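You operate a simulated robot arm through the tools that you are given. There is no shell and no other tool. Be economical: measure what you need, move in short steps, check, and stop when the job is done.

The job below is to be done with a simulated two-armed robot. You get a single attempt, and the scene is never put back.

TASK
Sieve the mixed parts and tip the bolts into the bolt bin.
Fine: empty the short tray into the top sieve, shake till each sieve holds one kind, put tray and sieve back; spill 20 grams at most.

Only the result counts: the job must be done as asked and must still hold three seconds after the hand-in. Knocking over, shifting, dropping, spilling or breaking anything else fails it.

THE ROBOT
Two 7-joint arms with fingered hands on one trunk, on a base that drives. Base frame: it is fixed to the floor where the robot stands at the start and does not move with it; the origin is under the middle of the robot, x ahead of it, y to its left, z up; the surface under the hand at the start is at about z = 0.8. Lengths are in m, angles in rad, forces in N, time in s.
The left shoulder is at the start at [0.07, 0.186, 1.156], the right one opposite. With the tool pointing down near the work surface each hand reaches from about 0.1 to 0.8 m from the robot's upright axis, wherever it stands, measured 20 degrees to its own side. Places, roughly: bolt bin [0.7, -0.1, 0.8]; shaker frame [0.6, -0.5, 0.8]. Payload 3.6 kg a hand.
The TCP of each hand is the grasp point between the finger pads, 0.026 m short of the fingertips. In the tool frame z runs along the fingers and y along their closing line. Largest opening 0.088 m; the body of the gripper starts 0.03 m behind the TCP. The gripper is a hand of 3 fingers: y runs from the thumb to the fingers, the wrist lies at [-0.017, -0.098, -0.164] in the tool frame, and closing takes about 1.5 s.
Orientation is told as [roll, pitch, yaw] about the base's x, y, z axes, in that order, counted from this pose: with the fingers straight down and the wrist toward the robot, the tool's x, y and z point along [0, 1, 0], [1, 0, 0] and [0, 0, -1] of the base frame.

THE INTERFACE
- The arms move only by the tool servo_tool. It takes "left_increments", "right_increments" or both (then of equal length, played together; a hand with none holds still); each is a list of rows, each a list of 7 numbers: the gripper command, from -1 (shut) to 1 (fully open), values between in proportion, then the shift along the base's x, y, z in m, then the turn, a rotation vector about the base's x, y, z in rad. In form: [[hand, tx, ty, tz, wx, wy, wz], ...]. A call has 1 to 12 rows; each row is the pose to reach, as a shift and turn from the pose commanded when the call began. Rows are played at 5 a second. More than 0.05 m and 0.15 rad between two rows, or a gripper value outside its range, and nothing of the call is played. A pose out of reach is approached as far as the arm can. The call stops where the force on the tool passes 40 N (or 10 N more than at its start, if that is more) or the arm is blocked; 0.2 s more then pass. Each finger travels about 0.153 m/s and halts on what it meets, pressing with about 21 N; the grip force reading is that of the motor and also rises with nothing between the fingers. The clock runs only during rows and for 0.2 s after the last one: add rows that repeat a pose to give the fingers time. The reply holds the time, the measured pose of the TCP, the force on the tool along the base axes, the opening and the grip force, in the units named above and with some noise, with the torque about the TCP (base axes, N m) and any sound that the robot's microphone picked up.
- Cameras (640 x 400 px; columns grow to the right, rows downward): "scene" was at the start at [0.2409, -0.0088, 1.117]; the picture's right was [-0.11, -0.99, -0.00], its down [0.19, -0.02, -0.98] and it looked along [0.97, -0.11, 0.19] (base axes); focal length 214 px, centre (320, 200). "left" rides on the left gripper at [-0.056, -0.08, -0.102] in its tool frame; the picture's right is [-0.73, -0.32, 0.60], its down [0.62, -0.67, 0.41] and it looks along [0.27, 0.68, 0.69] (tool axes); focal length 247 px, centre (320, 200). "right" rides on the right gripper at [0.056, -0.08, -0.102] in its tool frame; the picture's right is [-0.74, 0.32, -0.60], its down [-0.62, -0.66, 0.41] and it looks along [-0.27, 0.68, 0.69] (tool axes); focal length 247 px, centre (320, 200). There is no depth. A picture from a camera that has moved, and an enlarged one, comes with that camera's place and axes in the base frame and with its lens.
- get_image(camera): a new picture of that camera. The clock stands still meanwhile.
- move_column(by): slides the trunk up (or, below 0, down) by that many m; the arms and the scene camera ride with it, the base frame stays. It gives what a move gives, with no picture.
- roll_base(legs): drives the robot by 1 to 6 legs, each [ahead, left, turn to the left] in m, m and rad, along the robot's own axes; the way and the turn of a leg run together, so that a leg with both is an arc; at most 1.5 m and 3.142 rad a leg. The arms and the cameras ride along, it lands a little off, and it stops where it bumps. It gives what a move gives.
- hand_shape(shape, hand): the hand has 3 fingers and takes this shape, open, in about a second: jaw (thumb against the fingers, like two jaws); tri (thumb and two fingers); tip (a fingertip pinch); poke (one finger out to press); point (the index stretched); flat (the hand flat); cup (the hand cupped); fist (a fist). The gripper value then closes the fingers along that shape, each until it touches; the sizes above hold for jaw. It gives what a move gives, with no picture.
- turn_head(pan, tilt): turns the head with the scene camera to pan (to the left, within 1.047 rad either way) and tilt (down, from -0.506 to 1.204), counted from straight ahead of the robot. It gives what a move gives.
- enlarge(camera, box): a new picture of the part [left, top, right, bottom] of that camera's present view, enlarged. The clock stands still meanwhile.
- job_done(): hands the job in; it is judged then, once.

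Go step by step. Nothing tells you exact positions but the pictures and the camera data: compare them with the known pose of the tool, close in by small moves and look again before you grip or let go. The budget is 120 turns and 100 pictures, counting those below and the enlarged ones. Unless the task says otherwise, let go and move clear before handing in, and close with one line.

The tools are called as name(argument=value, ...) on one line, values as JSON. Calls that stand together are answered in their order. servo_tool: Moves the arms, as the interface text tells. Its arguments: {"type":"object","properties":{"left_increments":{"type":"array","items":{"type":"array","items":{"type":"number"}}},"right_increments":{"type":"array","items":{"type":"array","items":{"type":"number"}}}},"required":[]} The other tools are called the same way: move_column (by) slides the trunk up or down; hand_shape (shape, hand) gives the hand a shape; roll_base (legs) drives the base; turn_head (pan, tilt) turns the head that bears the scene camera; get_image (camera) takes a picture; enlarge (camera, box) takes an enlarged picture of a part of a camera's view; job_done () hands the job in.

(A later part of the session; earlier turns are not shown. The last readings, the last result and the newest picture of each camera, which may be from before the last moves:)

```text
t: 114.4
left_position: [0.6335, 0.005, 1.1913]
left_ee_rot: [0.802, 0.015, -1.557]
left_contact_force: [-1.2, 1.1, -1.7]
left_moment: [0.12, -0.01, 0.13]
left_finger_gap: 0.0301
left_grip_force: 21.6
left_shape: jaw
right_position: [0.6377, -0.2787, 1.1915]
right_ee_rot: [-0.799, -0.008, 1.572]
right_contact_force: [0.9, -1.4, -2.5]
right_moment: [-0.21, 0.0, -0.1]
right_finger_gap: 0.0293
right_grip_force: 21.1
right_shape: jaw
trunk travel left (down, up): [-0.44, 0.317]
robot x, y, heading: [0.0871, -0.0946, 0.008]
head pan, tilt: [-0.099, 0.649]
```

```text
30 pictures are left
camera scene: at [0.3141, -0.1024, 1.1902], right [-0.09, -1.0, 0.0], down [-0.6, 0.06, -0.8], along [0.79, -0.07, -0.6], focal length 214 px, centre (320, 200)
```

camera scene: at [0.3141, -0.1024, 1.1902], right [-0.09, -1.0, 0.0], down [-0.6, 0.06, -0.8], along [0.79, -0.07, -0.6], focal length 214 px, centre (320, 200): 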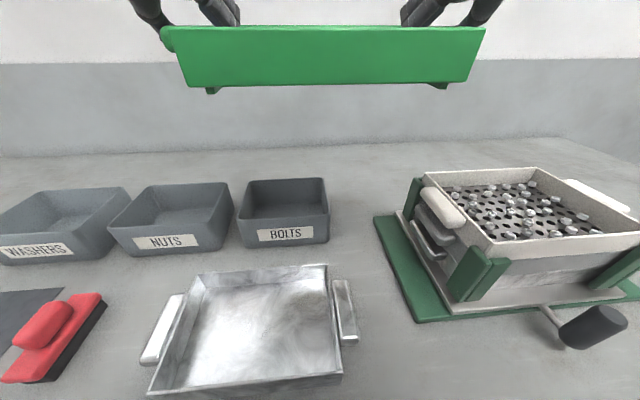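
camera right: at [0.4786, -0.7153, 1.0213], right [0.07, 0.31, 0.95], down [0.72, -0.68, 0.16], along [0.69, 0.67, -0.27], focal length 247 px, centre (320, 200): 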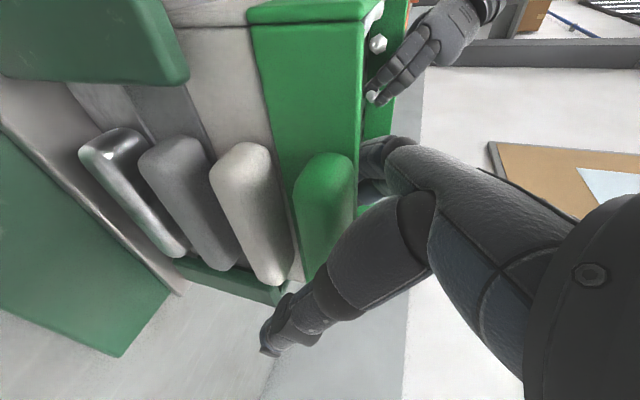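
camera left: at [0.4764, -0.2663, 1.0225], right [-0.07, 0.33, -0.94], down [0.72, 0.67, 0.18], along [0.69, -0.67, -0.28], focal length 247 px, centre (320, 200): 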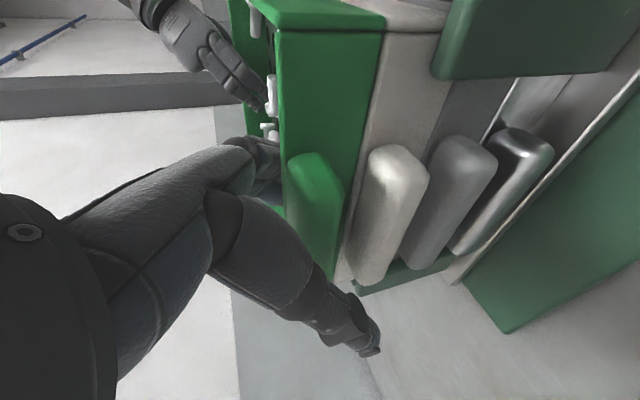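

Second sieve holds only nuts. Since I gripped the sieve with hands already pitched 45°, I can't tip it past vertical; I'll set it on the free bench to the right and re-grip with hands vertical.

roll_base(legs=[[-0.165, 0, -0.008], [0, -0.843, 0]])

turn_head(pan=0.0, tilt=0.8)

get_image(camera="scene")

```text
t: 120.0
left_position: [0.468, -0.8496, 1.1918]
left_ee_rot: [0.802, 0.016, -1.563]
left_contact_force: [0.1, 0.7, -2.1]
left_moment: [0.11, -0.02, 0.08]
left_finger_gap: 0.0301
left_grip_force: 21.2
left_shape: jaw
right_position: [0.4711, -1.1307, 1.1918]
right_ee_rot: [-0.8, -0.006, 1.564]
right_contact_force: [0.0, -1.0, -2.1]
right_moment: [-0.12, 0.01, -0.11]
right_finger_gap: 0.0296
right_grip_force: 21.0
right_shape: jaw
trunk travel left (down, up): [-0.44, 0.317]
robot x, y, heading: [-0.0793, -0.9465, -0.002]
head pan, tilt: [-0.099, 0.649]
```

```text
t: 120.7
left_position: [0.4676, -0.8486, 1.1918]
left_ee_rot: [0.802, 0.016, -1.562]
left_contact_force: [-0.3, -0.6, -1.2]
left_moment: [0.07, -0.01, 0.1]
left_finger_gap: 0.0302
left_grip_force: 21.0
left_shape: jaw
right_position: [0.4693, -1.1303, 1.1923]
right_ee_rot: [-0.8, -0.006, 1.564]
right_contact_force: [-0.2, 0.0, -2.5]
right_moment: [-0.16, -0.01, -0.07]
right_finger_gap: 0.0296
right_grip_force: 20.7
right_shape: jaw
trunk travel left (down, up): [-0.44, 0.317]
robot x, y, heading: [-0.083, -0.9473, 0.001]
head pan, tilt: [0.0, 0.799]
```

```text
29 pictures are left
camera scene: at [0.1421, -0.9454, 1.1777], right [0.0, -1.0, 0.0], down [-0.72, 0.0, -0.7], along [0.7, 0.0, -0.72], focal length 214 px, centre (320, 200)
```

scene: 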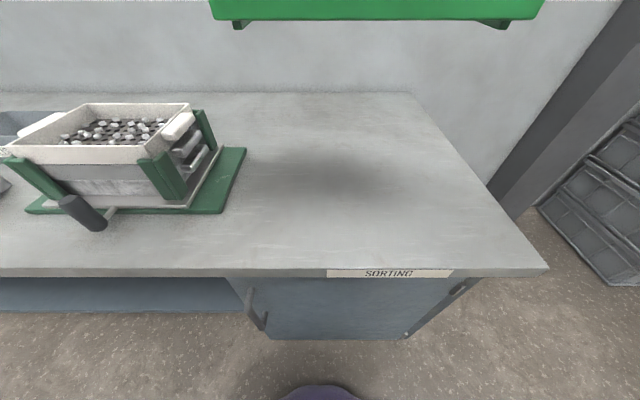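

Bench right of the shaker is free. Lowering the sieve there.

move_column(by=-0.31)

servo_tool(left_increments=[[-1, 0, 0, -0.012, 0, 0, 0], [-1, 0, 0, -0.022, 0, 0, 0], [-1, 0, 0, -0.03, 0, 0, 0], [-1, 0, 0, -0.035, 0, 0, 0]], right_increments=[[-1, 0, 0, -0.012, 0, 0, 0], [-1, 0, 0, -0.022, 0, 0, 0], [-1, 0, 0, -0.03, 0, 0, 0], [-1, 0, 0, -0.035, 0, 0, 0]])

get_image(camera="scene")

```text
t: 123.8
left_position: [0.4681, -0.8491, 0.8839]
left_ee_rot: [0.802, 0.018, -1.561]
left_contact_force: [0.2, 1.1, -2.2]
left_moment: [0.05, -0.02, 0.04]
left_finger_gap: 0.03
left_grip_force: 20.9
left_shape: jaw
right_position: [0.47, -1.1331, 0.8825]
right_ee_rot: [-0.8, -0.007, 1.563]
right_contact_force: [-0.2, -0.4, -1.9]
right_moment: [-0.11, -0.01, -0.07]
right_finger_gap: 0.0296
right_grip_force: 21.0
right_shape: jaw
trunk travel left (down, up): [-0.13, 0.627]
robot x, y, heading: [-0.0792, -0.9473, 0.001]
head pan, tilt: [0.0, 0.799]
```

```text
t: 124.8
left_position: [0.4686, -0.8493, 0.8463]
left_ee_rot: [0.803, 0.017, -1.564]
left_contact_force: [-0.2, -1.5, -1.8]
left_moment: [0.02, -0.01, 0.02]
left_finger_gap: 0.0303
left_grip_force: 21.3
left_shape: jaw
right_position: [0.4695, -1.1327, 0.846]
right_ee_rot: [-0.798, -0.008, 1.564]
right_contact_force: [0.2, 1.9, -2.7]
right_moment: [-0.1, 0.01, -0.1]
right_finger_gap: 0.0297
right_grip_force: 20.9
right_shape: jaw
trunk travel left (down, up): [-0.13, 0.627]
robot x, y, heading: [-0.0777, -0.9457, -0.0]
head pan, tilt: [0.0, 0.799]
```

```text
28 pictures are left
camera scene: at [0.1923, -0.9455, 0.8415], right [0.0, -1.0, 0.0], down [-0.72, 0.0, -0.7], along [0.7, 0.0, -0.72], focal length 214 px, centre (320, 200)
```

scene: 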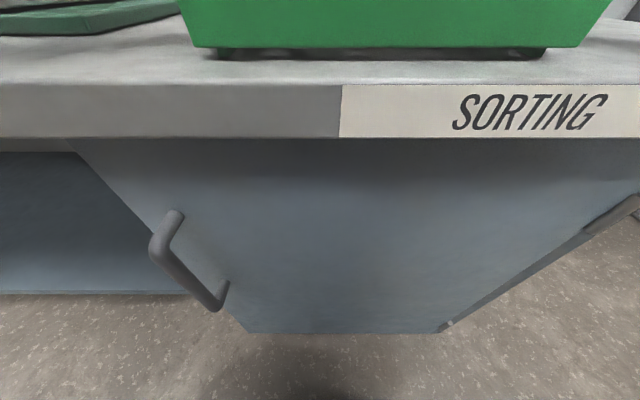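

Still a few millimetres up. Continue to contact.

servo_tool(left_increments=[[-1, 0, 0, -0.005, 0, 0, 0], [-1, 0, 0, -0.009, 0, 0, 0], [-1, 0, 0, -0.012, 0, 0, 0]], right_increments=[[-1, 0, 0, -0.005, 0, 0, 0], [-1, 0, 0, -0.009, 0, 0, 0], [-1, 0, 0, -0.012, 0, 0, 0]])

turn_head(pan=0.0, tilt=0.2)

get_image(camera="scene")

```text
t: 125.5
left_position: [0.4686, -0.8476, 0.8409]
left_ee_rot: [0.818, 0.009, -1.562]
left_contact_force: [5.2, -2.4, 22.0]
left_moment: [-0.33, -0.3, 0.17]
left_finger_gap: 0.0305
left_grip_force: 20.4
left_shape: jaw
right_position: [0.4699, -1.1313, 0.8418]
right_ee_rot: [-0.812, -0.007, 1.564]
right_contact_force: [5.2, 0.2, 19.8]
right_moment: [0.26, -0.33, -0.22]
right_finger_gap: 0.0298
right_grip_force: 20.4
right_shape: jaw
trunk travel left (down, up): [-0.13, 0.627]
robot x, y, heading: [-0.0737, -0.9477, -0.003]
head pan, tilt: [0.0, 0.799]
```

```text
t: 126.5
left_position: [0.4682, -0.8486, 0.8398]
left_ee_rot: [0.817, 0.01, -1.562]
left_contact_force: [6.3, -3.6, 31.5]
left_moment: [-0.57, -0.45, 0.23]
left_finger_gap: 0.0308
left_grip_force: 21.0
left_shape: jaw
right_position: [0.4696, -1.1306, 0.8403]
right_ee_rot: [-0.811, -0.008, 1.567]
right_contact_force: [11.5, -0.9, 28.8]
right_moment: [0.45, -0.54, -0.38]
right_finger_gap: 0.0306
right_grip_force: 20.6
right_shape: jaw
trunk travel left (down, up): [-0.13, 0.627]
robot x, y, heading: [-0.0795, -0.9449, 0.003]
head pan, tilt: [0.0, 0.201]
```

```text
27 pictures are left
camera scene: at [0.2024, -0.9455, 0.8963], right [0.0, -1.0, 0.0], down [-0.2, 0.0, -0.98], along [0.98, 0.0, -0.2], focal length 214 px, centre (320, 200)
```

scene: 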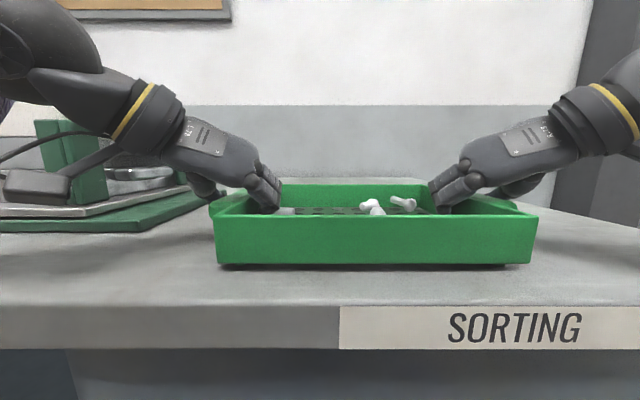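

Sieve rests on the bench. Releasing, rising and straightening the hands to near vertical.

servo_tool(left_increments=[[-1, 0, 0, 0.008, 0, 0, 0], [0.3, 0, 0, 0.008, 0, 0, 0], [0.9, 0, 0, 0.008, 0, 0, 0], [0.9, 0, 0, 0.008, 0, 0, 0], [0.9, 0, 0, 0.04, 0, 0, 0], [0.9, 0, 0, 0.08, 0, 0, 0], [0.9, 0, 0, 0.08, 0, 0.14, 0], [0.9, 0, 0, 0.08, 0, 0.28, 0], [0.9, 0, 0, 0.08, 0, 0.42, 0], [0.9, 0, 0, 0.08, 0, 0.56, 0], [0.9, 0, 0, 0.08, 0, 0.7, 0]], right_increments=[[-1, 0, 0, 0.008, 0, 0, 0], [0.3, 0, 0, 0.008, 0, 0, 0], [0.9, 0, 0, 0.008, 0, 0, 0], [0.9, 0, 0, 0.008, 0, 0, 0], [0.9, 0, 0, 0.04, 0, 0, 0], [0.9, 0, 0, 0.08, 0, 0, 0], [0.9, 0, 0, 0.08, 0, 0.14, 0], [0.9, 0, 0, 0.08, 0, 0.28, 0], [0.9, 0, 0, 0.08, 0, 0.42, 0], [0.9, 0, 0, 0.08, 0, 0.56, 0], [0.9, 0, 0, 0.08, 0, 0.7, 0]])

get_image(camera="scene")

```text
t: 128.9
left_position: [0.4685, -0.8483, 0.9153]
left_ee_rot: [0.098, 0.017, -1.578]
left_contact_force: [0.3, -0.8, -0.3]
left_moment: [0.03, -0.02, 0.01]
left_finger_gap: 0.0835
left_grip_force: 0.1
left_shape: jaw
right_position: [0.4705, -1.1318, 0.9149]
right_ee_rot: [-0.096, -0.001, 1.563]
right_contact_force: [-0.7, -0.3, -0.5]
right_moment: [0.0, -0.01, 0.0]
right_finger_gap: 0.0838
right_grip_force: 0.0
right_shape: jaw
trunk travel left (down, up): [-0.13, 0.627]
robot x, y, heading: [-0.0785, -0.9472, 0.002]
head pan, tilt: [0.0, 0.201]
```

```text
26 pictures are left
camera scene: at [0.2049, -0.9455, 0.8951], right [0.0, -1.0, 0.0], down [-0.2, 0.0, -0.98], along [0.98, 0.0, -0.2], focal length 214 px, centre (320, 200)
```

scene: 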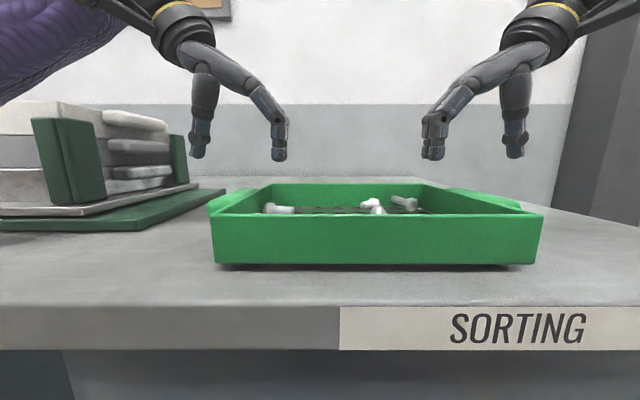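

The right arm reaches well in this posture. Lowering vertically and re-gripping.

servo_tool(left_increments=[[0.9, 0, 0.001, -0.02, 0, 0.1, 0], [0.9, 0, 0.001, -0.045, 0, 0.1, 0], [0.9, 0, 0.001, -0.067, 0, 0.1, 0], [-1, 0, 0.001, -0.067, 0, 0.1, 0], [-1, 0, 0.001, -0.067, 0, 0.1, 0], [-1, 0, 0.001, -0.067, 0, 0.1, 0], [-1, 0, 0.001, -0.067, 0, 0.1, 0], [-1, 0, 0.001, -0.067, 0, 0.1, 0], [-1, 0, 0.001, -0.067, 0, 0.1, 0]], right_increments=[[0.9, 0, 0, -0.02, 0, 0.1, 0], [0.9, 0, 0, -0.045, 0, 0.1, 0], [0.9, 0, 0, -0.067, 0, 0.1, 0], [-1, 0, 0, -0.067, 0, 0.1, 0], [-1, 0, 0, -0.067, 0, 0.1, 0], [-1, 0, 0, -0.067, 0, 0.1, 0], [-1, 0, 0, -0.067, 0, 0.1, 0], [-1, 0, 0, -0.067, 0, 0.1, 0], [-1, 0, 0, -0.067, 0, 0.1, 0]])

get_image(camera="scene")

```text
t: 130.9
left_position: [0.4664, -0.8472, 0.8487]
left_ee_rot: [0.004, 0.018, -1.577]
left_contact_force: [0.4, -0.1, 0.3]
left_moment: [-0.05, 0.01, 0.01]
left_finger_gap: 0.0316
left_grip_force: 20.7
left_shape: jaw
right_position: [0.4704, -1.1337, 0.8489]
right_ee_rot: [0.0, -0.003, 1.56]
right_contact_force: [-0.1, -0.6, 0.1]
right_moment: [-0.02, 0.03, 0.02]
right_finger_gap: 0.0314
right_grip_force: 21.6
right_shape: jaw
trunk travel left (down, up): [-0.13, 0.627]
robot x, y, heading: [-0.0812, -0.9472, -0.001]
head pan, tilt: [0.0, 0.201]
```

```text
25 pictures are left
camera scene: at [0.2042, -0.946, 0.8956], right [0.0, -1.0, 0.0], down [-0.2, 0.0, -0.98], along [0.98, 0.0, -0.2], focal length 214 px, centre (320, 200)
```

scene: 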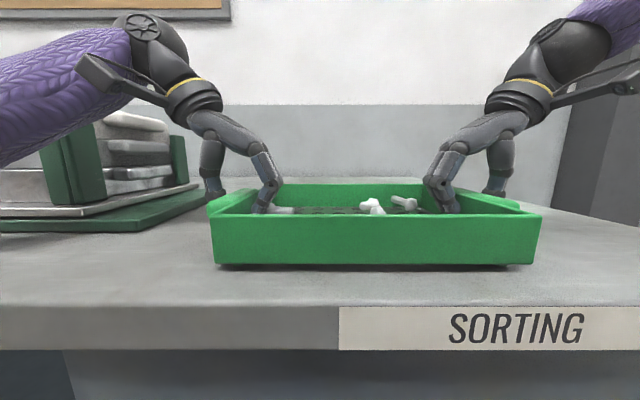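

Re-gripped with hands vertical. Lifting and driving to the bolt bin.

servo_tool(left_increments=[[-1, 0, 0, 0.01, 0, 0, 0], [-1, 0, 0, 0.025, 0, 0, 0], [-1, 0, 0, 0.04, 0, 0, 0]], right_increments=[[-1, 0, 0, 0.01, 0, 0, 0], [-1, 0, 0, 0.025, 0, 0, 0], [-1, 0, 0, 0.04, 0, 0, 0]])

move_column(by=0.27)

roll_base(legs=[[0, 0.878, 0], [0.168, 0, 0]])

turn_head(pan=-0.05, tilt=0.6)

get_image(camera="scene")

```text
t: 131.8
left_position: [0.4675, -0.8471, 0.8881]
left_ee_rot: [0.002, 0.02, -1.576]
left_contact_force: [-1.0, 5.5, -2.1]
left_moment: [0.12, -0.06, 0.01]
left_finger_gap: 0.031
left_grip_force: 21.0
left_shape: jaw
right_position: [0.4694, -1.1318, 0.8881]
right_ee_rot: [-0.001, 0.0, 1.562]
right_contact_force: [0.5, -5.3, -2.8]
right_moment: [-0.09, -0.02, 0.02]
right_finger_gap: 0.0308
right_grip_force: 21.4
right_shape: jaw
trunk travel left (down, up): [-0.13, 0.627]
robot x, y, heading: [-0.0778, -0.9457, 0.003]
head pan, tilt: [0.0, 0.201]
```

```text
t: 134.5
left_position: [0.4684, -0.8466, 1.1575]
left_ee_rot: [0.0, 0.017, -1.576]
left_contact_force: [0.1, 4.4, -2.3]
left_moment: [0.07, 0.04, -0.03]
left_finger_gap: 0.0312
left_grip_force: 21.2
left_shape: jaw
right_position: [0.4707, -1.1318, 1.1577]
right_ee_rot: [0.002, 0.001, 1.56]
right_contact_force: [0.8, -3.8, -2.3]
right_moment: [-0.11, -0.01, -0.01]
right_finger_gap: 0.031
right_grip_force: 21.3
right_shape: jaw
trunk travel left (down, up): [-0.4, 0.357]
robot x, y, heading: [-0.0801, -0.951, 0.0]
head pan, tilt: [0.0, 0.201]
```

```text
t: 140.2
left_position: [0.6354, 0.0357, 1.1574]
left_ee_rot: [0.0, 0.017, -1.574]
left_contact_force: [0.1, 4.5, -3.5]
left_moment: [0.09, 0.02, -0.04]
left_finger_gap: 0.0312
left_grip_force: 21.3
left_shape: jaw
right_position: [0.6383, -0.249, 1.1566]
right_ee_rot: [0.003, 0.0, 1.563]
right_contact_force: [1.1, -5.6, -2.8]
right_moment: [-0.08, 0.01, -0.02]
right_finger_gap: 0.031
right_grip_force: 20.5
right_shape: jaw
trunk travel left (down, up): [-0.4, 0.357]
robot x, y, heading: [0.0889, -0.0628, -0.002]
head pan, tilt: [0.0, 0.201]
```

```text
t: 141.1
left_position: [0.6349, 0.0369, 1.1594]
left_ee_rot: [0.002, 0.018, -1.574]
left_contact_force: [-0.5, 1.6, -2.5]
left_moment: [0.02, 0.02, -0.04]
left_finger_gap: 0.0312
left_grip_force: 21.3
left_shape: jaw
right_position: [0.6355, -0.2479, 1.1565]
right_ee_rot: [0.001, -0.002, 1.565]
right_contact_force: [0.3, -3.1, -2.9]
right_moment: [-0.03, -0.05, 0.0]
right_finger_gap: 0.0311
right_grip_force: 20.8
right_shape: jaw
trunk travel left (down, up): [-0.4, 0.357]
robot x, y, heading: [0.0842, -0.0636, 0.002]
head pan, tilt: [-0.051, 0.6]
```

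```text
24 pictures are left
camera scene: at [0.3196, -0.0671, 1.1522], right [-0.05, -1.0, 0.0], down [-0.56, 0.03, -0.83], along [0.82, -0.04, -0.56], focal length 214 px, centre (320, 200)
```

scene: 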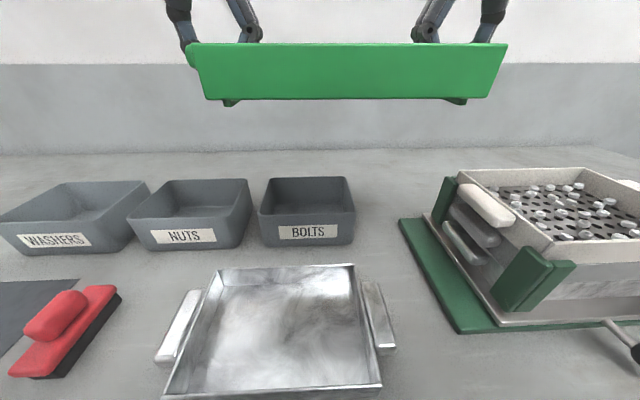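

Over the bin. Rolling the sieve left-end down so the bolts gather near the left wall.

servo_tool(left_increments=[[-1, 0, -0.001, -0.016, -0.1125, 0, 0], [-1, 0, -0.0035, -0.0318, -0.225, 0, 0], [-1, 0, -0.008, -0.047, -0.3375, 0, 0], [-1, 0, -0.0142, -0.062, -0.45, 0, 0], [-1, 0, -0.0142, -0.062, -0.45, 0, 0]], right_increments=[[-1, 0, 0.001, 0.016, -0.1125, 0, 0], [-1, 0, 0.0035, 0.0318, -0.225, 0, 0], [-1, 0, 0.008, 0.047, -0.3375, 0, 0], [-1, 0, 0.0142, 0.062, -0.45, 0, 0], [-1, 0, 0.0142, 0.062, -0.45, 0, 0]])

get_image(camera="right")

```text
t: 142.3
left_position: [0.6321, 0.0211, 1.0983]
left_ee_rot: [0.005, -0.442, -1.583]
left_contact_force: [-8.1, -27.8, 8.2]
left_moment: [-0.6, -0.18, -0.78]
left_finger_gap: 0.0385
left_grip_force: 21.4
left_shape: jaw
right_position: [0.5975, -0.2646, 1.2095]
right_ee_rot: [-0.008, 0.442, 1.561]
right_contact_force: [8.0, 28.3, -12.9]
right_moment: [0.91, -0.44, -0.57]
right_finger_gap: 0.0388
right_grip_force: 21.3
right_shape: jaw
right hand out of reach, approached as far as the arm can: row 1, 2, 3, 4, 5
trunk travel left (down, up): [-0.4, 0.357]
robot x, y, heading: [0.0878, -0.063, 0.003]
head pan, tilt: [-0.051, 0.6]
```

```text
23 pictures are left
camera right: at [0.5399, -0.2927, 1.3366], right [0.74, 0.54, 0.41], down [0.62, -0.78, -0.08], along [0.28, 0.31, -0.91], focal length 247 px, centre (320, 200)
```

right: 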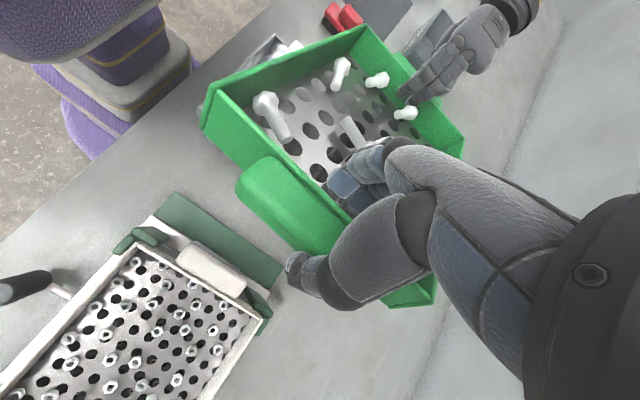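

The right arm hit its limit again at this x. I'll relax at once by drawing both hands back 5 cm, keeping the roll.

servo_tool(left_increments=[[-1, -0.025, -0.01, -0.005, 0, 0, 0.005], [-1, -0.047, -0.019, -0.025, 0, 0, 0.01], [-1, -0.047, -0.019, -0.032, 0, 0, 0.01], [-1, -0.047, -0.019, -0.032, 0, 0, 0.01]], right_increments=[[-1, -0.004, 0.003, -0.005, 0, 0, 0], [-1, -0.008, 0.007, -0.013, 0, 0, 0], [-1, -0.012, 0.01, -0.02, 0, 0, 0], [-1, -0.012, 0.01, -0.02, 0, 0, 0]])

get_image(camera="right")

```text
t: 143.3
left_position: [0.5868, 0.002, 1.0635]
left_ee_rot: [0.004, -0.43, -1.563]
left_contact_force: [-0.7, 0.9, -0.3]
left_moment: [-0.08, -0.04, -0.08]
left_finger_gap: 0.032
left_grip_force: 21.1
left_shape: jaw
right_position: [0.5839, -0.2574, 1.191]
right_ee_rot: [-0.003, 0.454, 1.563]
right_contact_force: [0.6, -0.2, -3.6]
right_moment: [-0.26, -0.03, -0.05]
right_finger_gap: 0.0317
right_grip_force: 21.7
right_shape: jaw
trunk travel left (down, up): [-0.4, 0.357]
robot x, y, heading: [0.0845, -0.0672, -0.001]
head pan, tilt: [-0.051, 0.6]
```

```text
22 pictures are left
camera right: at [0.5269, -0.2859, 1.3179], right [0.74, 0.54, 0.4], down [0.62, -0.78, -0.08], along [0.27, 0.31, -0.91], focal length 247 px, centre (320, 200)
```

right: 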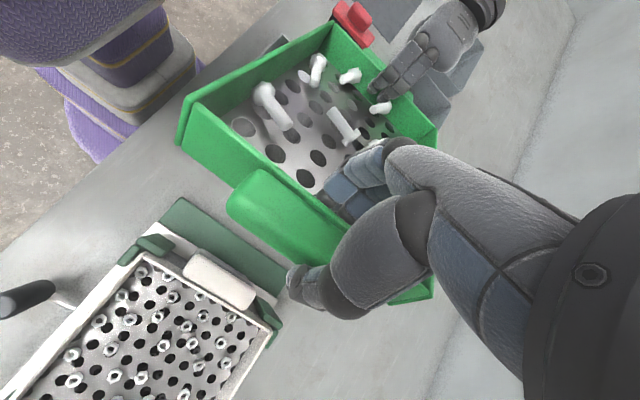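

Relaxed. The bolts need a steeper roll; adding ~0.3 rad with the right hand as pivot.

servo_tool(left_increments=[[-1, 0, -0.015, -0.025, -0.1, 0, 0], [-1, 0, -0.032, -0.048, -0.2, 0, 0], [-1, 0, -0.05, -0.068, -0.3, 0, 0], [-1, 0, -0.068, -0.085, -0.4, 0, 0], [-1, 0, -0.068, -0.085, -0.4, 0, 0]], right_increments=[[-1, 0, 0, 0, -0.1, 0, 0], [-1, 0, 0, 0, -0.2, 0, 0], [-1, 0, 0, 0, -0.3, 0, 0], [-1, 0, 0, 0, -0.4, 0, 0], [-1, 0, 0, 0, -0.4, 0, 0]])

get_image(camera="right")

```text
t: 144.5
left_position: [0.5865, -0.0674, 0.9819]
left_ee_rot: [0.003, -0.838, -1.568]
left_contact_force: [-6.0, -21.3, 13.7]
left_moment: [-0.31, -0.4, -0.59]
left_finger_gap: 0.037
left_grip_force: 20.9
left_shape: jaw
right_position: [0.5558, -0.292, 1.1859]
right_ee_rot: [-0.015, 0.843, 1.559]
right_contact_force: [7.4, 20.2, -18.8]
right_moment: [1.04, -0.55, -0.36]
right_finger_gap: 0.0376
right_grip_force: 20.8
right_shape: jaw
right hand out of reach, approached as far as the arm can: row 1, 2, 3, 4, 5
trunk travel left (down, up): [-0.4, 0.357]
robot x, y, heading: [0.0866, -0.0654, 0.001]
head pan, tilt: [-0.051, 0.6]
```

```text
21 pictures are left
camera right: at [0.4974, -0.2701, 1.3132], right [0.74, 0.66, 0.17], down [0.62, -0.75, 0.23], along [0.28, -0.06, -0.96], focal length 247 px, centre (320, 200)
```

right: 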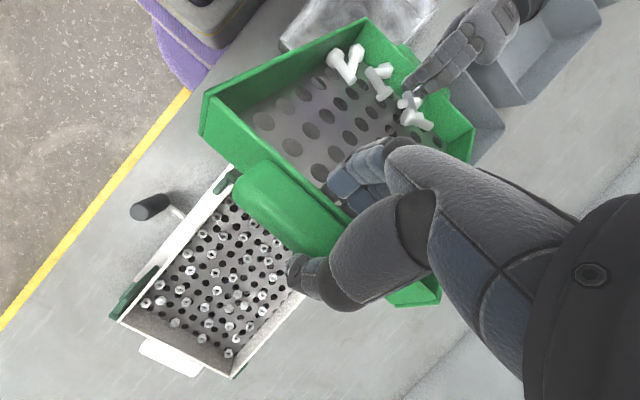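

All bolts slid to the left wall. Unrolling to level along a consistent path.

servo_tool(left_increments=[[-1, -0.0145, 0.0054, 0.018, 0.14, 0, 0], [-1, -0.0145, 0.0264, 0.041, 0.28, 0, 0], [-1, -0.0145, 0.0444, 0.067, 0.42, 0, 0], [-1, -0.0145, 0.0594, 0.0936, 0.56, 0, 0], [-1, -0.0145, 0.0724, 0.12, 0.7, 0, 0], [-1, -0.0145, 0.0832, 0.148, 0.838, 0, 0]], right_increments=[[-1, 0.014, 0.012, -0.002, 0.14, 0, 0], [-1, 0.014, 0.009, -0.011, 0.28, 0, 0], [-1, 0.014, 0.008, -0.021, 0.42, 0, 0], [-1, 0.016, 0.01, -0.0314, 0.56, 0, 0], [-1, 0.016, 0.015, -0.044, 0.7, 0, 0], [-1, 0.016, 0.0222, -0.056, 0.843, 0, 0]])

get_image(camera="right")

```text
t: 145.9
left_position: [0.5732, 0.0173, 1.127]
left_ee_rot: [0.005, 0.009, -1.563]
left_contact_force: [-0.9, -1.8, -0.8]
left_moment: [-0.16, -0.04, -0.12]
left_finger_gap: 0.0317
left_grip_force: 20.7
left_shape: jaw
right_position: [0.571, -0.2732, 1.1297]
right_ee_rot: [-0.001, 0.005, 1.564]
right_contact_force: [0.0, 2.5, -3.2]
right_moment: [-0.25, -0.03, -0.02]
right_finger_gap: 0.0317
right_grip_force: 21.3
right_shape: jaw
trunk travel left (down, up): [-0.4, 0.357]
robot x, y, heading: [0.0857, -0.0646, 0.001]
head pan, tilt: [-0.051, 0.6]
```

```text
20 pictures are left
camera right: at [0.5131, -0.3533, 1.2334], right [0.74, 0.32, 0.6], down [0.62, -0.67, -0.41], along [0.27, 0.67, -0.69], focal length 247 px, centre (320, 200)
```

right: 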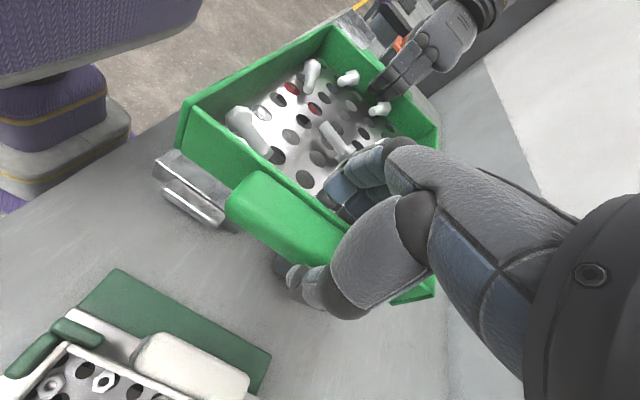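

The contents behave like a flow that runs to the lowest edge and levels back, pouring at the middle of the lip as with the tray. So I'll centre the sieve on the bin (y≈−0.056), move slightly nearer, and tilt while advancing.

roll_base(legs=[[0, 0.073, 0], [0.025, 0, 0]])

servo_tool(left_increments=[[-1, 0.015, -0.003, 0, 0, -0.12, 0], [-1, 0.03, -0.003, 0, 0, -0.24, 0], [-1, 0.05, -0.003, 0, 0, -0.36, 0], [-1, 0.07, -0.003, 0, 0, -0.48, 0], [-1, 0.085, -0.003, 0, 0, -0.6, 0]], right_increments=[[-1, 0.017, 0, 0, 0, -0.12, 0], [-1, 0.032, 0, 0, 0, -0.24, 0], [-1, 0.052, 0, 0, 0, -0.36, 0], [-1, 0.072, 0, 0, 0, -0.48, 0], [-1, 0.087, 0, 0, 0, -0.6, 0]])

```text
t: 147.3
left_position: [0.6001, 0.0909, 1.127]
left_ee_rot: [0.006, 0.006, -1.566]
left_contact_force: [0.2, -3.0, -1.6]
left_moment: [-0.17, -0.02, -0.07]
left_finger_gap: 0.0316
left_grip_force: 20.9
left_shape: jaw
right_position: [0.5984, -0.2009, 1.1303]
right_ee_rot: [0.002, 0.007, 1.562]
right_contact_force: [1.6, 2.8, -3.3]
right_moment: [-0.23, 0.03, -0.03]
right_finger_gap: 0.0319
right_grip_force: 20.9
right_shape: jaw
trunk travel left (down, up): [-0.4, 0.357]
robot x, y, heading: [0.1146, 0.0089, -0.002]
head pan, tilt: [-0.051, 0.6]
```

```text
t: 148.5
left_position: [0.6821, 0.0889, 1.1263]
left_ee_rot: [0.608, 0.002, -1.564]
left_contact_force: [-1.0, 3.8, -1.4]
left_moment: [0.05, 0.01, 0.0]
left_finger_gap: 0.0314
left_grip_force: 21.2
left_shape: jaw
right_position: [0.6821, -0.2018, 1.1288]
right_ee_rot: [-0.601, 0.002, 1.56]
right_contact_force: [0.1, -2.5, -3.9]
right_moment: [-0.38, 0.04, -0.15]
right_finger_gap: 0.0312
right_grip_force: 20.9
right_shape: jaw
trunk travel left (down, up): [-0.4, 0.357]
robot x, y, heading: [0.1083, 0.0089, -0.002]
head pan, tilt: [-0.051, 0.6]
```

Good, no limit hit. Advancing further at a moderate tilt.

servo_tool(left_increments=[[-1, 0.016, 0, 0, 0, -0.05, 0], [-1, 0.032, 0, 0, 0, -0.1, 0], [-1, 0.048, 0, 0, 0, -0.15, 0], [-1, 0.06, 0, 0, 0, -0.2, 0]], right_increments=[[-1, 0.016, 0, 0, 0, -0.05, 0], [-1, 0.032, 0, 0, 0, -0.1, 0], [-1, 0.048, 0, 0, 0, -0.15, 0], [-1, 0.06, 0, 0, 0, -0.2, 0]])

get_image(camera="scene")

```text
t: 149.5
left_position: [0.7448, 0.0874, 1.1256]
left_ee_rot: [0.806, 0.003, -1.563]
left_contact_force: [-0.6, 3.1, -2.0]
left_moment: [0.07, 0.02, 0.0]
left_finger_gap: 0.0313
left_grip_force: 20.6
left_shape: jaw
right_position: [0.7429, -0.2008, 1.1297]
right_ee_rot: [-0.8, 0.002, 1.562]
right_contact_force: [1.0, -2.9, -3.6]
right_moment: [-0.26, 0.06, -0.18]
right_finger_gap: 0.0313
right_grip_force: 21.2
right_shape: jaw
trunk travel left (down, up): [-0.4, 0.357]
robot x, y, heading: [0.1141, 0.0124, 0.004]
head pan, tilt: [-0.051, 0.6]
```

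```text
19 pictures are left
camera scene: at [0.345, 0.0052, 1.1521], right [-0.05, -1.0, 0.0], down [-0.56, 0.03, -0.82], along [0.82, -0.04, -0.57], focal length 214 px, centre (320, 200)
```

scene: 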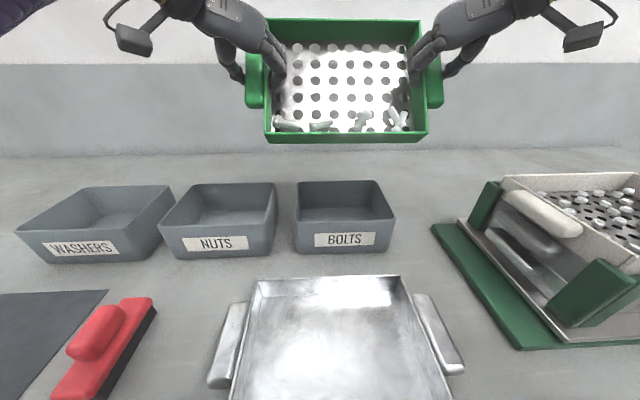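

Reached x≈0.744 with the lip centre aligned to the bin. I'll lower with the trunk by 7 cm and then tip slowly while advancing a touch.

move_column(by=-0.07)

servo_tool(left_increments=[[-1, 0.008, 0, 0, 0, -0.06, 0], [-1, 0.015, 0, 0, 0, -0.12, 0], [-1, 0.015, 0, 0, 0, -0.2, 0], [-1, 0.015, 0, 0, 0, -0.28, 0]], right_increments=[[-1, 0.008, 0, -0.001, 0, -0.06, 0], [-1, 0.016, 0, -0.002, 0, -0.12, 0], [-1, 0.016, 0, -0.003, 0, -0.2, 0], [-1, 0.016, 0, -0.003, 0, -0.28, 0]])

get_image(camera="scene")

```text
t: 150.6
left_position: [0.7427, 0.0875, 1.0578]
left_ee_rot: [0.81, 0.0, -1.564]
left_contact_force: [-0.3, 2.1, -2.2]
left_moment: [0.04, 0.02, 0.02]
left_finger_gap: 0.0314
left_grip_force: 21.4
left_shape: jaw
right_position: [0.7426, -0.2014, 1.0612]
right_ee_rot: [-0.801, 0.0, 1.56]
right_contact_force: [-0.7, -1.9, -3.0]
right_moment: [-0.28, 0.07, -0.12]
right_finger_gap: 0.0314
right_grip_force: 20.9
right_shape: jaw
trunk travel left (down, up): [-0.33, 0.427]
robot x, y, heading: [0.1081, 0.0096, -0.001]
head pan, tilt: [-0.051, 0.6]
```

```text
t: 151.6
left_position: [0.7575, 0.0856, 1.0573]
left_ee_rot: [1.089, -0.003, -1.564]
left_contact_force: [-1.1, 0.6, -3.1]
left_moment: [0.1, 0.04, 0.08]
left_finger_gap: 0.0316
left_grip_force: 21.1
left_shape: jaw
right_position: [0.76, -0.2019, 1.0569]
right_ee_rot: [-1.081, -0.003, 1.56]
right_contact_force: [1.0, -0.5, -2.2]
right_moment: [-0.13, 0.04, -0.09]
right_finger_gap: 0.0319
right_grip_force: 21.7
right_shape: jaw
trunk travel left (down, up): [-0.33, 0.427]
robot x, y, heading: [0.1132, 0.007, 0.002]
head pan, tilt: [-0.051, 0.6]
```

```text
18 pictures are left
camera scene: at [0.3538, 0.0051, 1.0772], right [-0.05, -1.0, 0.0], down [-0.56, 0.03, -0.82], along [0.82, -0.04, -0.57], focal length 214 px, centre (320, 200)
```

scene: 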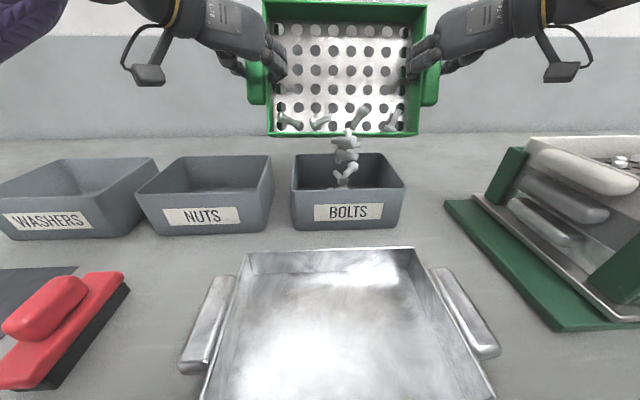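

Bolts stream neatly into the bin's centre. Keep tipping.

servo_tool(left_increments=[[-1, 0, 0, 0, 0, -0.08, 0], [-1, 0, 0, 0, 0, -0.16, 0], [-1, -0.003, 0, 0, 0, -0.24, 0], [-1, -0.006, 0, 0, 0, -0.32, 0], [-1, -0.01, 0, 0, 0, -0.4, 0]], right_increments=[[-1, 0, 0, 0, 0, -0.08, 0], [-1, 0, 0, 0, 0, -0.16, 0], [-1, -0.004, 0, 0, 0, -0.24, 0], [-1, -0.008, 0, 0, 0, -0.32, 0], [-1, -0.012, 0, 0, 0, -0.4, 0]])

get_image(camera="scene")

```text
t: 152.8
left_position: [0.7481, 0.0873, 1.0566]
left_ee_rot: [1.49, -0.003, -1.565]
left_contact_force: [-1.3, 0.1, -1.5]
left_moment: [0.05, 0.02, -0.01]
left_finger_gap: 0.0317
left_grip_force: 21.5
left_shape: jaw
right_position: [0.7459, -0.202, 1.0583]
right_ee_rot: [-1.48, -0.008, 1.561]
right_contact_force: [0.6, 0.4, -1.8]
right_moment: [-0.04, 0.03, -0.23]
right_finger_gap: 0.0315
right_grip_force: 20.7
right_shape: jaw
right hand out of reach, approached as far as the arm can: row 2
trunk travel left (down, up): [-0.33, 0.427]
robot x, y, heading: [0.1119, 0.0054, 0.008]
head pan, tilt: [-0.051, 0.6]
```

```text
17 pictures are left
camera scene: at [0.3536, 0.0053, 1.0773], right [-0.05, -1.0, 0.0], down [-0.56, 0.03, -0.82], along [0.82, -0.04, -0.57], focal length 214 px, centre (320, 200)
```

scene: 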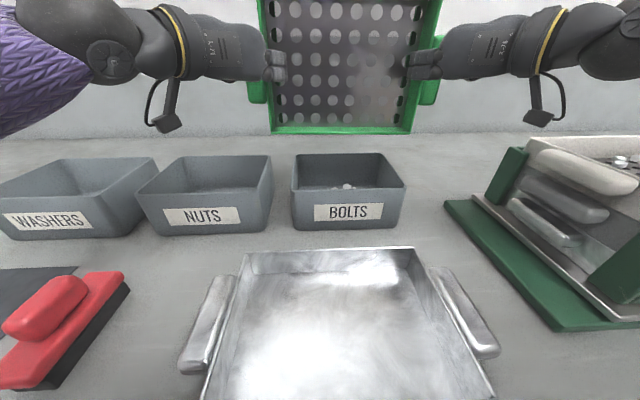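

The sieve is empty and the bolts are in the bin. Holding briefly, then untilting and drawing back.

servo_tool(left_increments=[[-1, 0, 0, 0, 0, 0, 0], [-1, 0, 0, 0, 0, 0.135, 0], [-1, 0, 0, 0, 0, 0.27, 0], [-1, 0, 0, 0, 0, 0.405, 0], [-1, -0.005, 0, 0, 0, 0.54, 0], [-1, -0.012, 0, 0, 0, 0.675, 0], [-1, -0.035, 0, 0, 0, 0.81, 0], [-1, -0.06, 0, 0, 0, 0.945, 0], [-1, -0.085, 0, 0, 0, 1.08, 0], [-1, -0.11, 0, 0, 0, 1.215, 0], [-1, -0.135, 0, 0, 0, 1.35, 0], [-1, -0.155, 0, 0, 0, 1.485, 0]], right_increments=[[-1, 0, 0, 0, 0, 0, 0], [-1, 0, 0, 0, 0, 0.135, 0], [-1, 0, 0, 0, 0, 0.27, 0], [-1, 0, 0, 0, 0, 0.405, 0], [-1, -0.005, 0, 0, 0, 0.54, 0], [-1, -0.012, 0, 0, 0, 0.675, 0], [-1, -0.035, 0, 0, 0, 0.81, 0], [-1, -0.06, 0, 0, 0, 0.945, 0], [-1, -0.085, 0, 0, 0, 1.08, 0], [-1, -0.11, 0, 0, 0, 1.215, 0], [-1, -0.135, 0, 0, 0, 1.35, 0], [-1, -0.155, 0, 0, 0, 1.485, 0]])

get_image(camera="scene")

```text
t: 155.4
left_position: [0.593, 0.0867, 1.0563]
left_ee_rot: [-0.001, 0.004, -1.569]
left_contact_force: [-0.9, 2.8, -0.8]
left_moment: [0.04, -0.02, -0.1]
left_finger_gap: 0.0314
left_grip_force: 21.3
left_shape: jaw
right_position: [0.5909, -0.1998, 1.0555]
right_ee_rot: [0.006, 0.007, 1.562]
right_contact_force: [1.0, -3.4, -2.1]
right_moment: [-0.24, -0.02, -0.02]
right_finger_gap: 0.0314
right_grip_force: 20.8
right_shape: jaw
trunk travel left (down, up): [-0.33, 0.427]
robot x, y, heading: [0.1111, 0.0102, 0.001]
head pan, tilt: [-0.051, 0.6]
```

```text
16 pictures are left
camera scene: at [0.3537, 0.0053, 1.0772], right [-0.05, -1.0, 0.0], down [-0.56, 0.03, -0.82], along [0.82, -0.04, -0.57], focal length 214 px, centre (320, 200)
```

scene: 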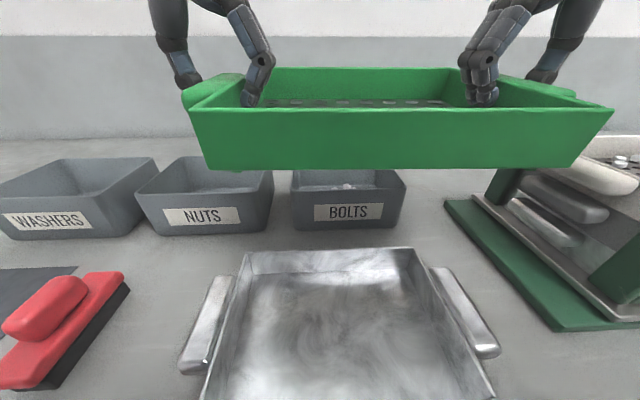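

Now returning the sieve: raise, back off, drive right to the shaker.

move_column(by=0.09)

roll_base(legs=[[-0.066, 0, 0], [0, -0.436, 0]])

servo_tool(left_increments=[[-1, 0.022, 0, 0, 0, 0, 0], [-1, 0.044, 0, 0, 0, 0, 0], [-1, 0.06, 0, 0, 0, 0, 0]], right_increments=[[-1, 0.022, 0, 0, 0, 0, 0], [-1, 0.044, 0, 0, 0, 0, 0], [-1, 0.06, 0, 0, 0, 0, 0]])

turn_head(pan=-0.1, tilt=0.5)

get_image(camera="scene")

get_image(camera="right")

get_image(camera="left")

```text
t: 156.7
left_position: [0.5928, 0.0877, 1.1461]
left_ee_rot: [0.0, 0.006, -1.566]
left_contact_force: [0.1, -3.2, -0.5]
left_moment: [-0.06, -0.01, -0.07]
left_finger_gap: 0.0315
left_grip_force: 21.1
left_shape: jaw
right_position: [0.591, -0.2005, 1.1466]
right_ee_rot: [0.008, 0.008, 1.563]
right_contact_force: [0.6, 2.1, -1.3]
right_moment: [-0.1, 0.0, -0.06]
right_finger_gap: 0.0316
right_grip_force: 20.4
right_shape: jaw
trunk travel left (down, up): [-0.42, 0.337]
robot x, y, heading: [0.11, 0.0055, 0.002]
head pan, tilt: [-0.051, 0.6]
```

```text
t: 159.9
left_position: [0.5283, -0.3477, 1.1454]
left_ee_rot: [0.003, 0.004, -1.563]
left_contact_force: [-0.3, -5.3, -0.7]
left_moment: [-0.09, -0.02, -0.06]
left_finger_gap: 0.0316
left_grip_force: 20.7
left_shape: jaw
right_position: [0.5277, -0.6367, 1.147]
right_ee_rot: [0.005, 0.007, 1.568]
right_contact_force: [0.5, 4.3, -2.1]
right_moment: [-0.03, 0.0, -0.03]
right_finger_gap: 0.0315
right_grip_force: 21.1
right_shape: jaw
trunk travel left (down, up): [-0.42, 0.337]
robot x, y, heading: [0.045, -0.4291, 0.004]
head pan, tilt: [-0.051, 0.6]
```

```text
t: 160.7
left_position: [0.5901, -0.3461, 1.146]
left_ee_rot: [0.002, 0.005, -1.562]
left_contact_force: [-0.5, -2.7, -0.3]
left_moment: [-0.04, 0.0, -0.09]
left_finger_gap: 0.0317
left_grip_force: 21.3
left_shape: jaw
right_position: [0.5888, -0.6353, 1.1472]
right_ee_rot: [0.007, 0.008, 1.566]
right_contact_force: [0.9, 2.3, -1.9]
right_moment: [-0.09, -0.01, -0.06]
right_finger_gap: 0.0316
right_grip_force: 20.7
right_shape: jaw
trunk travel left (down, up): [-0.42, 0.337]
robot x, y, heading: [0.0473, -0.427, 0.009]
head pan, tilt: [-0.051, 0.6]
```

```text
t: 161.4
left_position: [0.5878, -0.3474, 1.1477]
left_ee_rot: [0.001, 0.006, -1.564]
left_contact_force: [0.5, -2.0, -1.4]
left_moment: [-0.03, 0.02, -0.1]
left_finger_gap: 0.0315
left_grip_force: 20.6
left_shape: jaw
right_position: [0.5881, -0.635, 1.1492]
right_ee_rot: [0.004, 0.006, 1.567]
right_contact_force: [0.9, 1.5, -1.8]
right_moment: [-0.09, 0.0, -0.05]
right_finger_gap: 0.0314
right_grip_force: 20.4
right_shape: jaw
trunk travel left (down, up): [-0.42, 0.337]
robot x, y, heading: [0.048, -0.4267, 0.007]
head pan, tilt: [-0.099, 0.499]
```

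```text
15 pictures are left
camera scene: at [0.2798, -0.4348, 1.1825], right [-0.09, -1.0, 0.0], down [-0.48, 0.04, -0.88], along [0.87, -0.08, -0.48], focal length 214 px, centre (320, 200)
```

scene: 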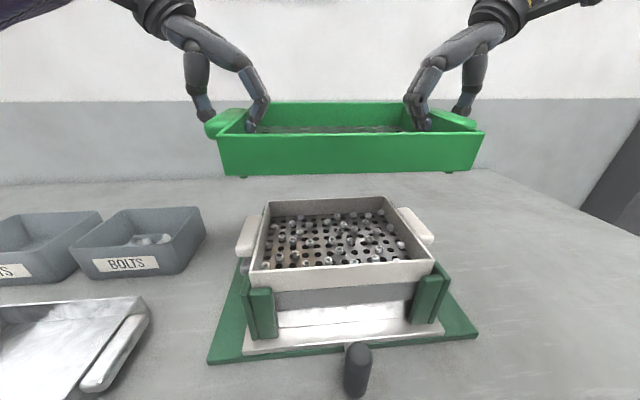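

```text
14 pictures are left
camera right: at [0.5311, -0.7151, 1.2511], right [0.74, 0.32, 0.59], down [0.62, -0.67, -0.41], along [0.27, 0.67, -0.69], focal length 247 px, centre (320, 200)
```

right: 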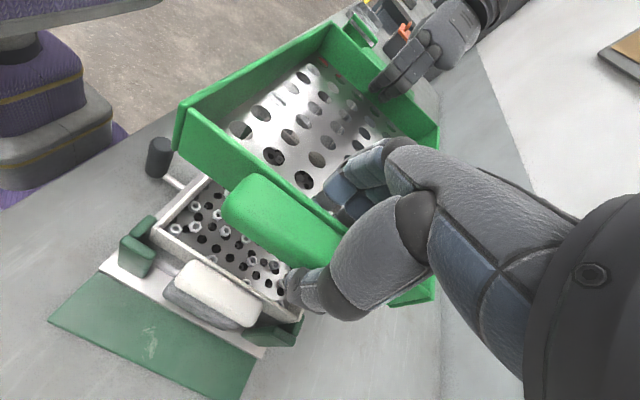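

```text
13 pictures are left
camera left: at [0.5299, -0.2676, 1.249], right [-0.74, 0.31, -0.6], down [0.62, 0.67, -0.41], along [0.28, -0.67, -0.69], focal length 247 px, centre (320, 200)
```

left: 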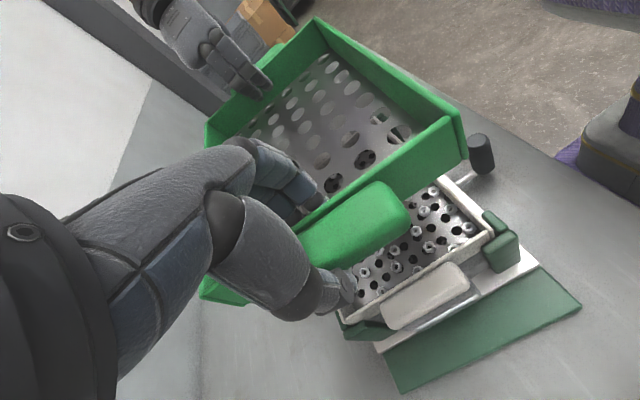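

Sieve aligned within a few mm of the stack (needs ≈4 mm forward). Adjusting and lowering most of the way with the trunk.

servo_tool(left_increments=[[-1, 0.003, -0.001, 0, 0, 0, 0], [-1, 0.003, -0.001, 0, 0, 0, 0]], right_increments=[[-1, 0.005, -0.001, -0.001, 0, 0, 0], [-1, 0.005, -0.001, -0.001, 0, 0, 0]])

move_column(by=-0.115)

get_image(camera="scene")

get_image(camera="left")

```text
t: 162.0
left_position: [0.5917, -0.3492, 1.1479]
left_ee_rot: [0.003, 0.006, -1.56]
left_contact_force: [-0.1, -0.9, -1.5]
left_moment: [0.0, 0.03, -0.04]
left_finger_gap: 0.0316
left_grip_force: 21.2
left_shape: jaw
right_position: [0.5915, -0.6364, 1.1475]
right_ee_rot: [0.006, 0.007, 1.567]
right_contact_force: [0.7, 1.9, -2.8]
right_moment: [-0.06, -0.03, -0.03]
right_finger_gap: 0.0315
right_grip_force: 21.2
right_shape: jaw
trunk travel left (down, up): [-0.42, 0.337]
robot x, y, heading: [0.0464, -0.4256, 0.002]
head pan, tilt: [-0.099, 0.499]
```

```text
t: 163.4
left_position: [0.5893, -0.3467, 1.032]
left_ee_rot: [0.004, 0.004, -1.56]
left_contact_force: [-0.4, -1.6, -2.2]
left_moment: [-0.02, -0.04, 0.0]
left_finger_gap: 0.0318
left_grip_force: 21.1
left_shape: jaw
right_position: [0.5908, -0.6368, 1.0328]
right_ee_rot: [0.005, 0.006, 1.568]
right_contact_force: [0.5, 2.5, -1.4]
right_moment: [-0.01, -0.03, 0.01]
right_finger_gap: 0.0315
right_grip_force: 20.8
right_shape: jaw
trunk travel left (down, up): [-0.305, 0.452]
robot x, y, heading: [0.0472, -0.4263, 0.005]
head pan, tilt: [-0.099, 0.499]
```

```text
12 pictures are left
camera scene: at [0.2944, -0.4348, 1.0596], right [-0.09, -1.0, 0.0], down [-0.48, 0.04, -0.88], along [0.87, -0.08, -0.48], focal length 214 px, centre (320, 200)
```

scene: 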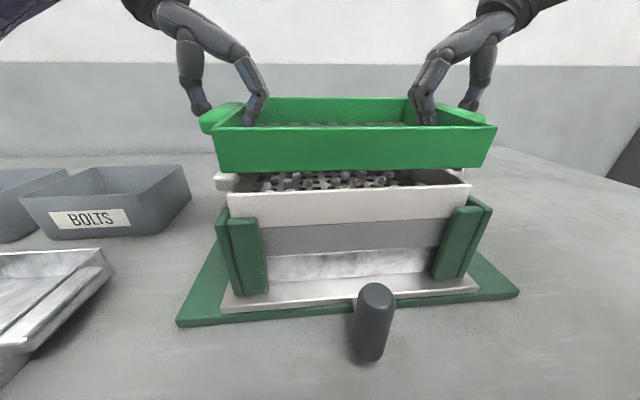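

```text
11 pictures are left
camera left: at [0.532, -0.2682, 1.1344], right [-0.74, 0.31, -0.6], down [0.62, 0.67, -0.41], along [0.28, -0.67, -0.69], focal length 247 px, centre (320, 200)
```

left: 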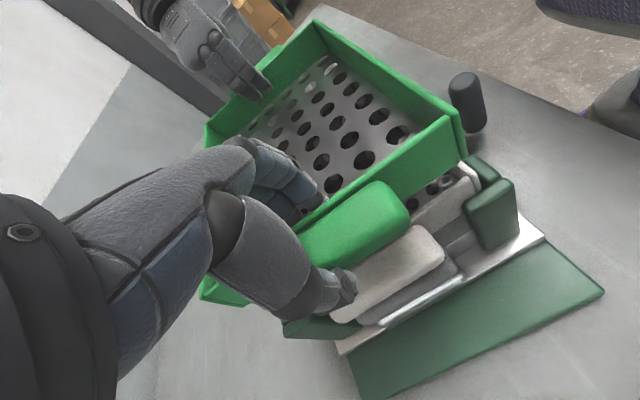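

Well aligned. Lowering gently onto the stack.

servo_tool(left_increments=[[-1, 0.001, -0.001, -0.008, 0, 0, 0], [-1, 0.001, -0.001, -0.016, 0, 0, 0], [-1, 0.001, -0.001, -0.022, 0, 0, 0], [-1, 0.001, -0.001, -0.027, 0, 0, 0]], right_increments=[[-1, 0.001, -0.001, -0.008, 0, 0, 0], [-1, 0.001, -0.001, -0.016, 0, 0, 0], [-1, 0.001, -0.001, -0.022, 0, 0, 0], [-1, 0.001, -0.001, -0.028, 0, 0, 0]])

get_image(camera="scene")

```text
t: 164.4
left_position: [0.5905, -0.3473, 1.005]
left_ee_rot: [0.001, 0.005, -1.563]
left_contact_force: [0.4, -2.1, -1.0]
left_moment: [-0.05, 0.06, -0.03]
left_finger_gap: 0.0316
left_grip_force: 21.4
left_shape: jaw
right_position: [0.5943, -0.6377, 1.0053]
right_ee_rot: [0.0, 0.006, 1.566]
right_contact_force: [0.9, 2.1, 6.4]
right_moment: [-0.04, 0.06, 0.02]
right_finger_gap: 0.0316
right_grip_force: 21.1
right_shape: jaw
trunk travel left (down, up): [-0.305, 0.452]
robot x, y, heading: [0.0461, -0.4285, 0.005]
head pan, tilt: [-0.099, 0.499]
```

```text
10 pictures are left
camera scene: at [0.2943, -0.4347, 1.0596], right [-0.09, -1.0, 0.0], down [-0.48, 0.04, -0.88], along [0.87, -0.08, -0.48], focal length 214 px, centre (320, 200)
```

scene: 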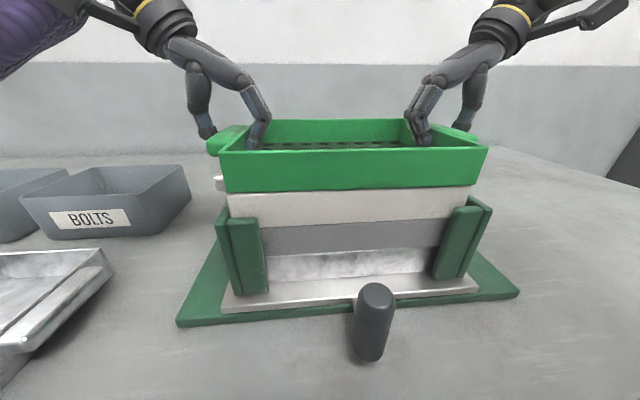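

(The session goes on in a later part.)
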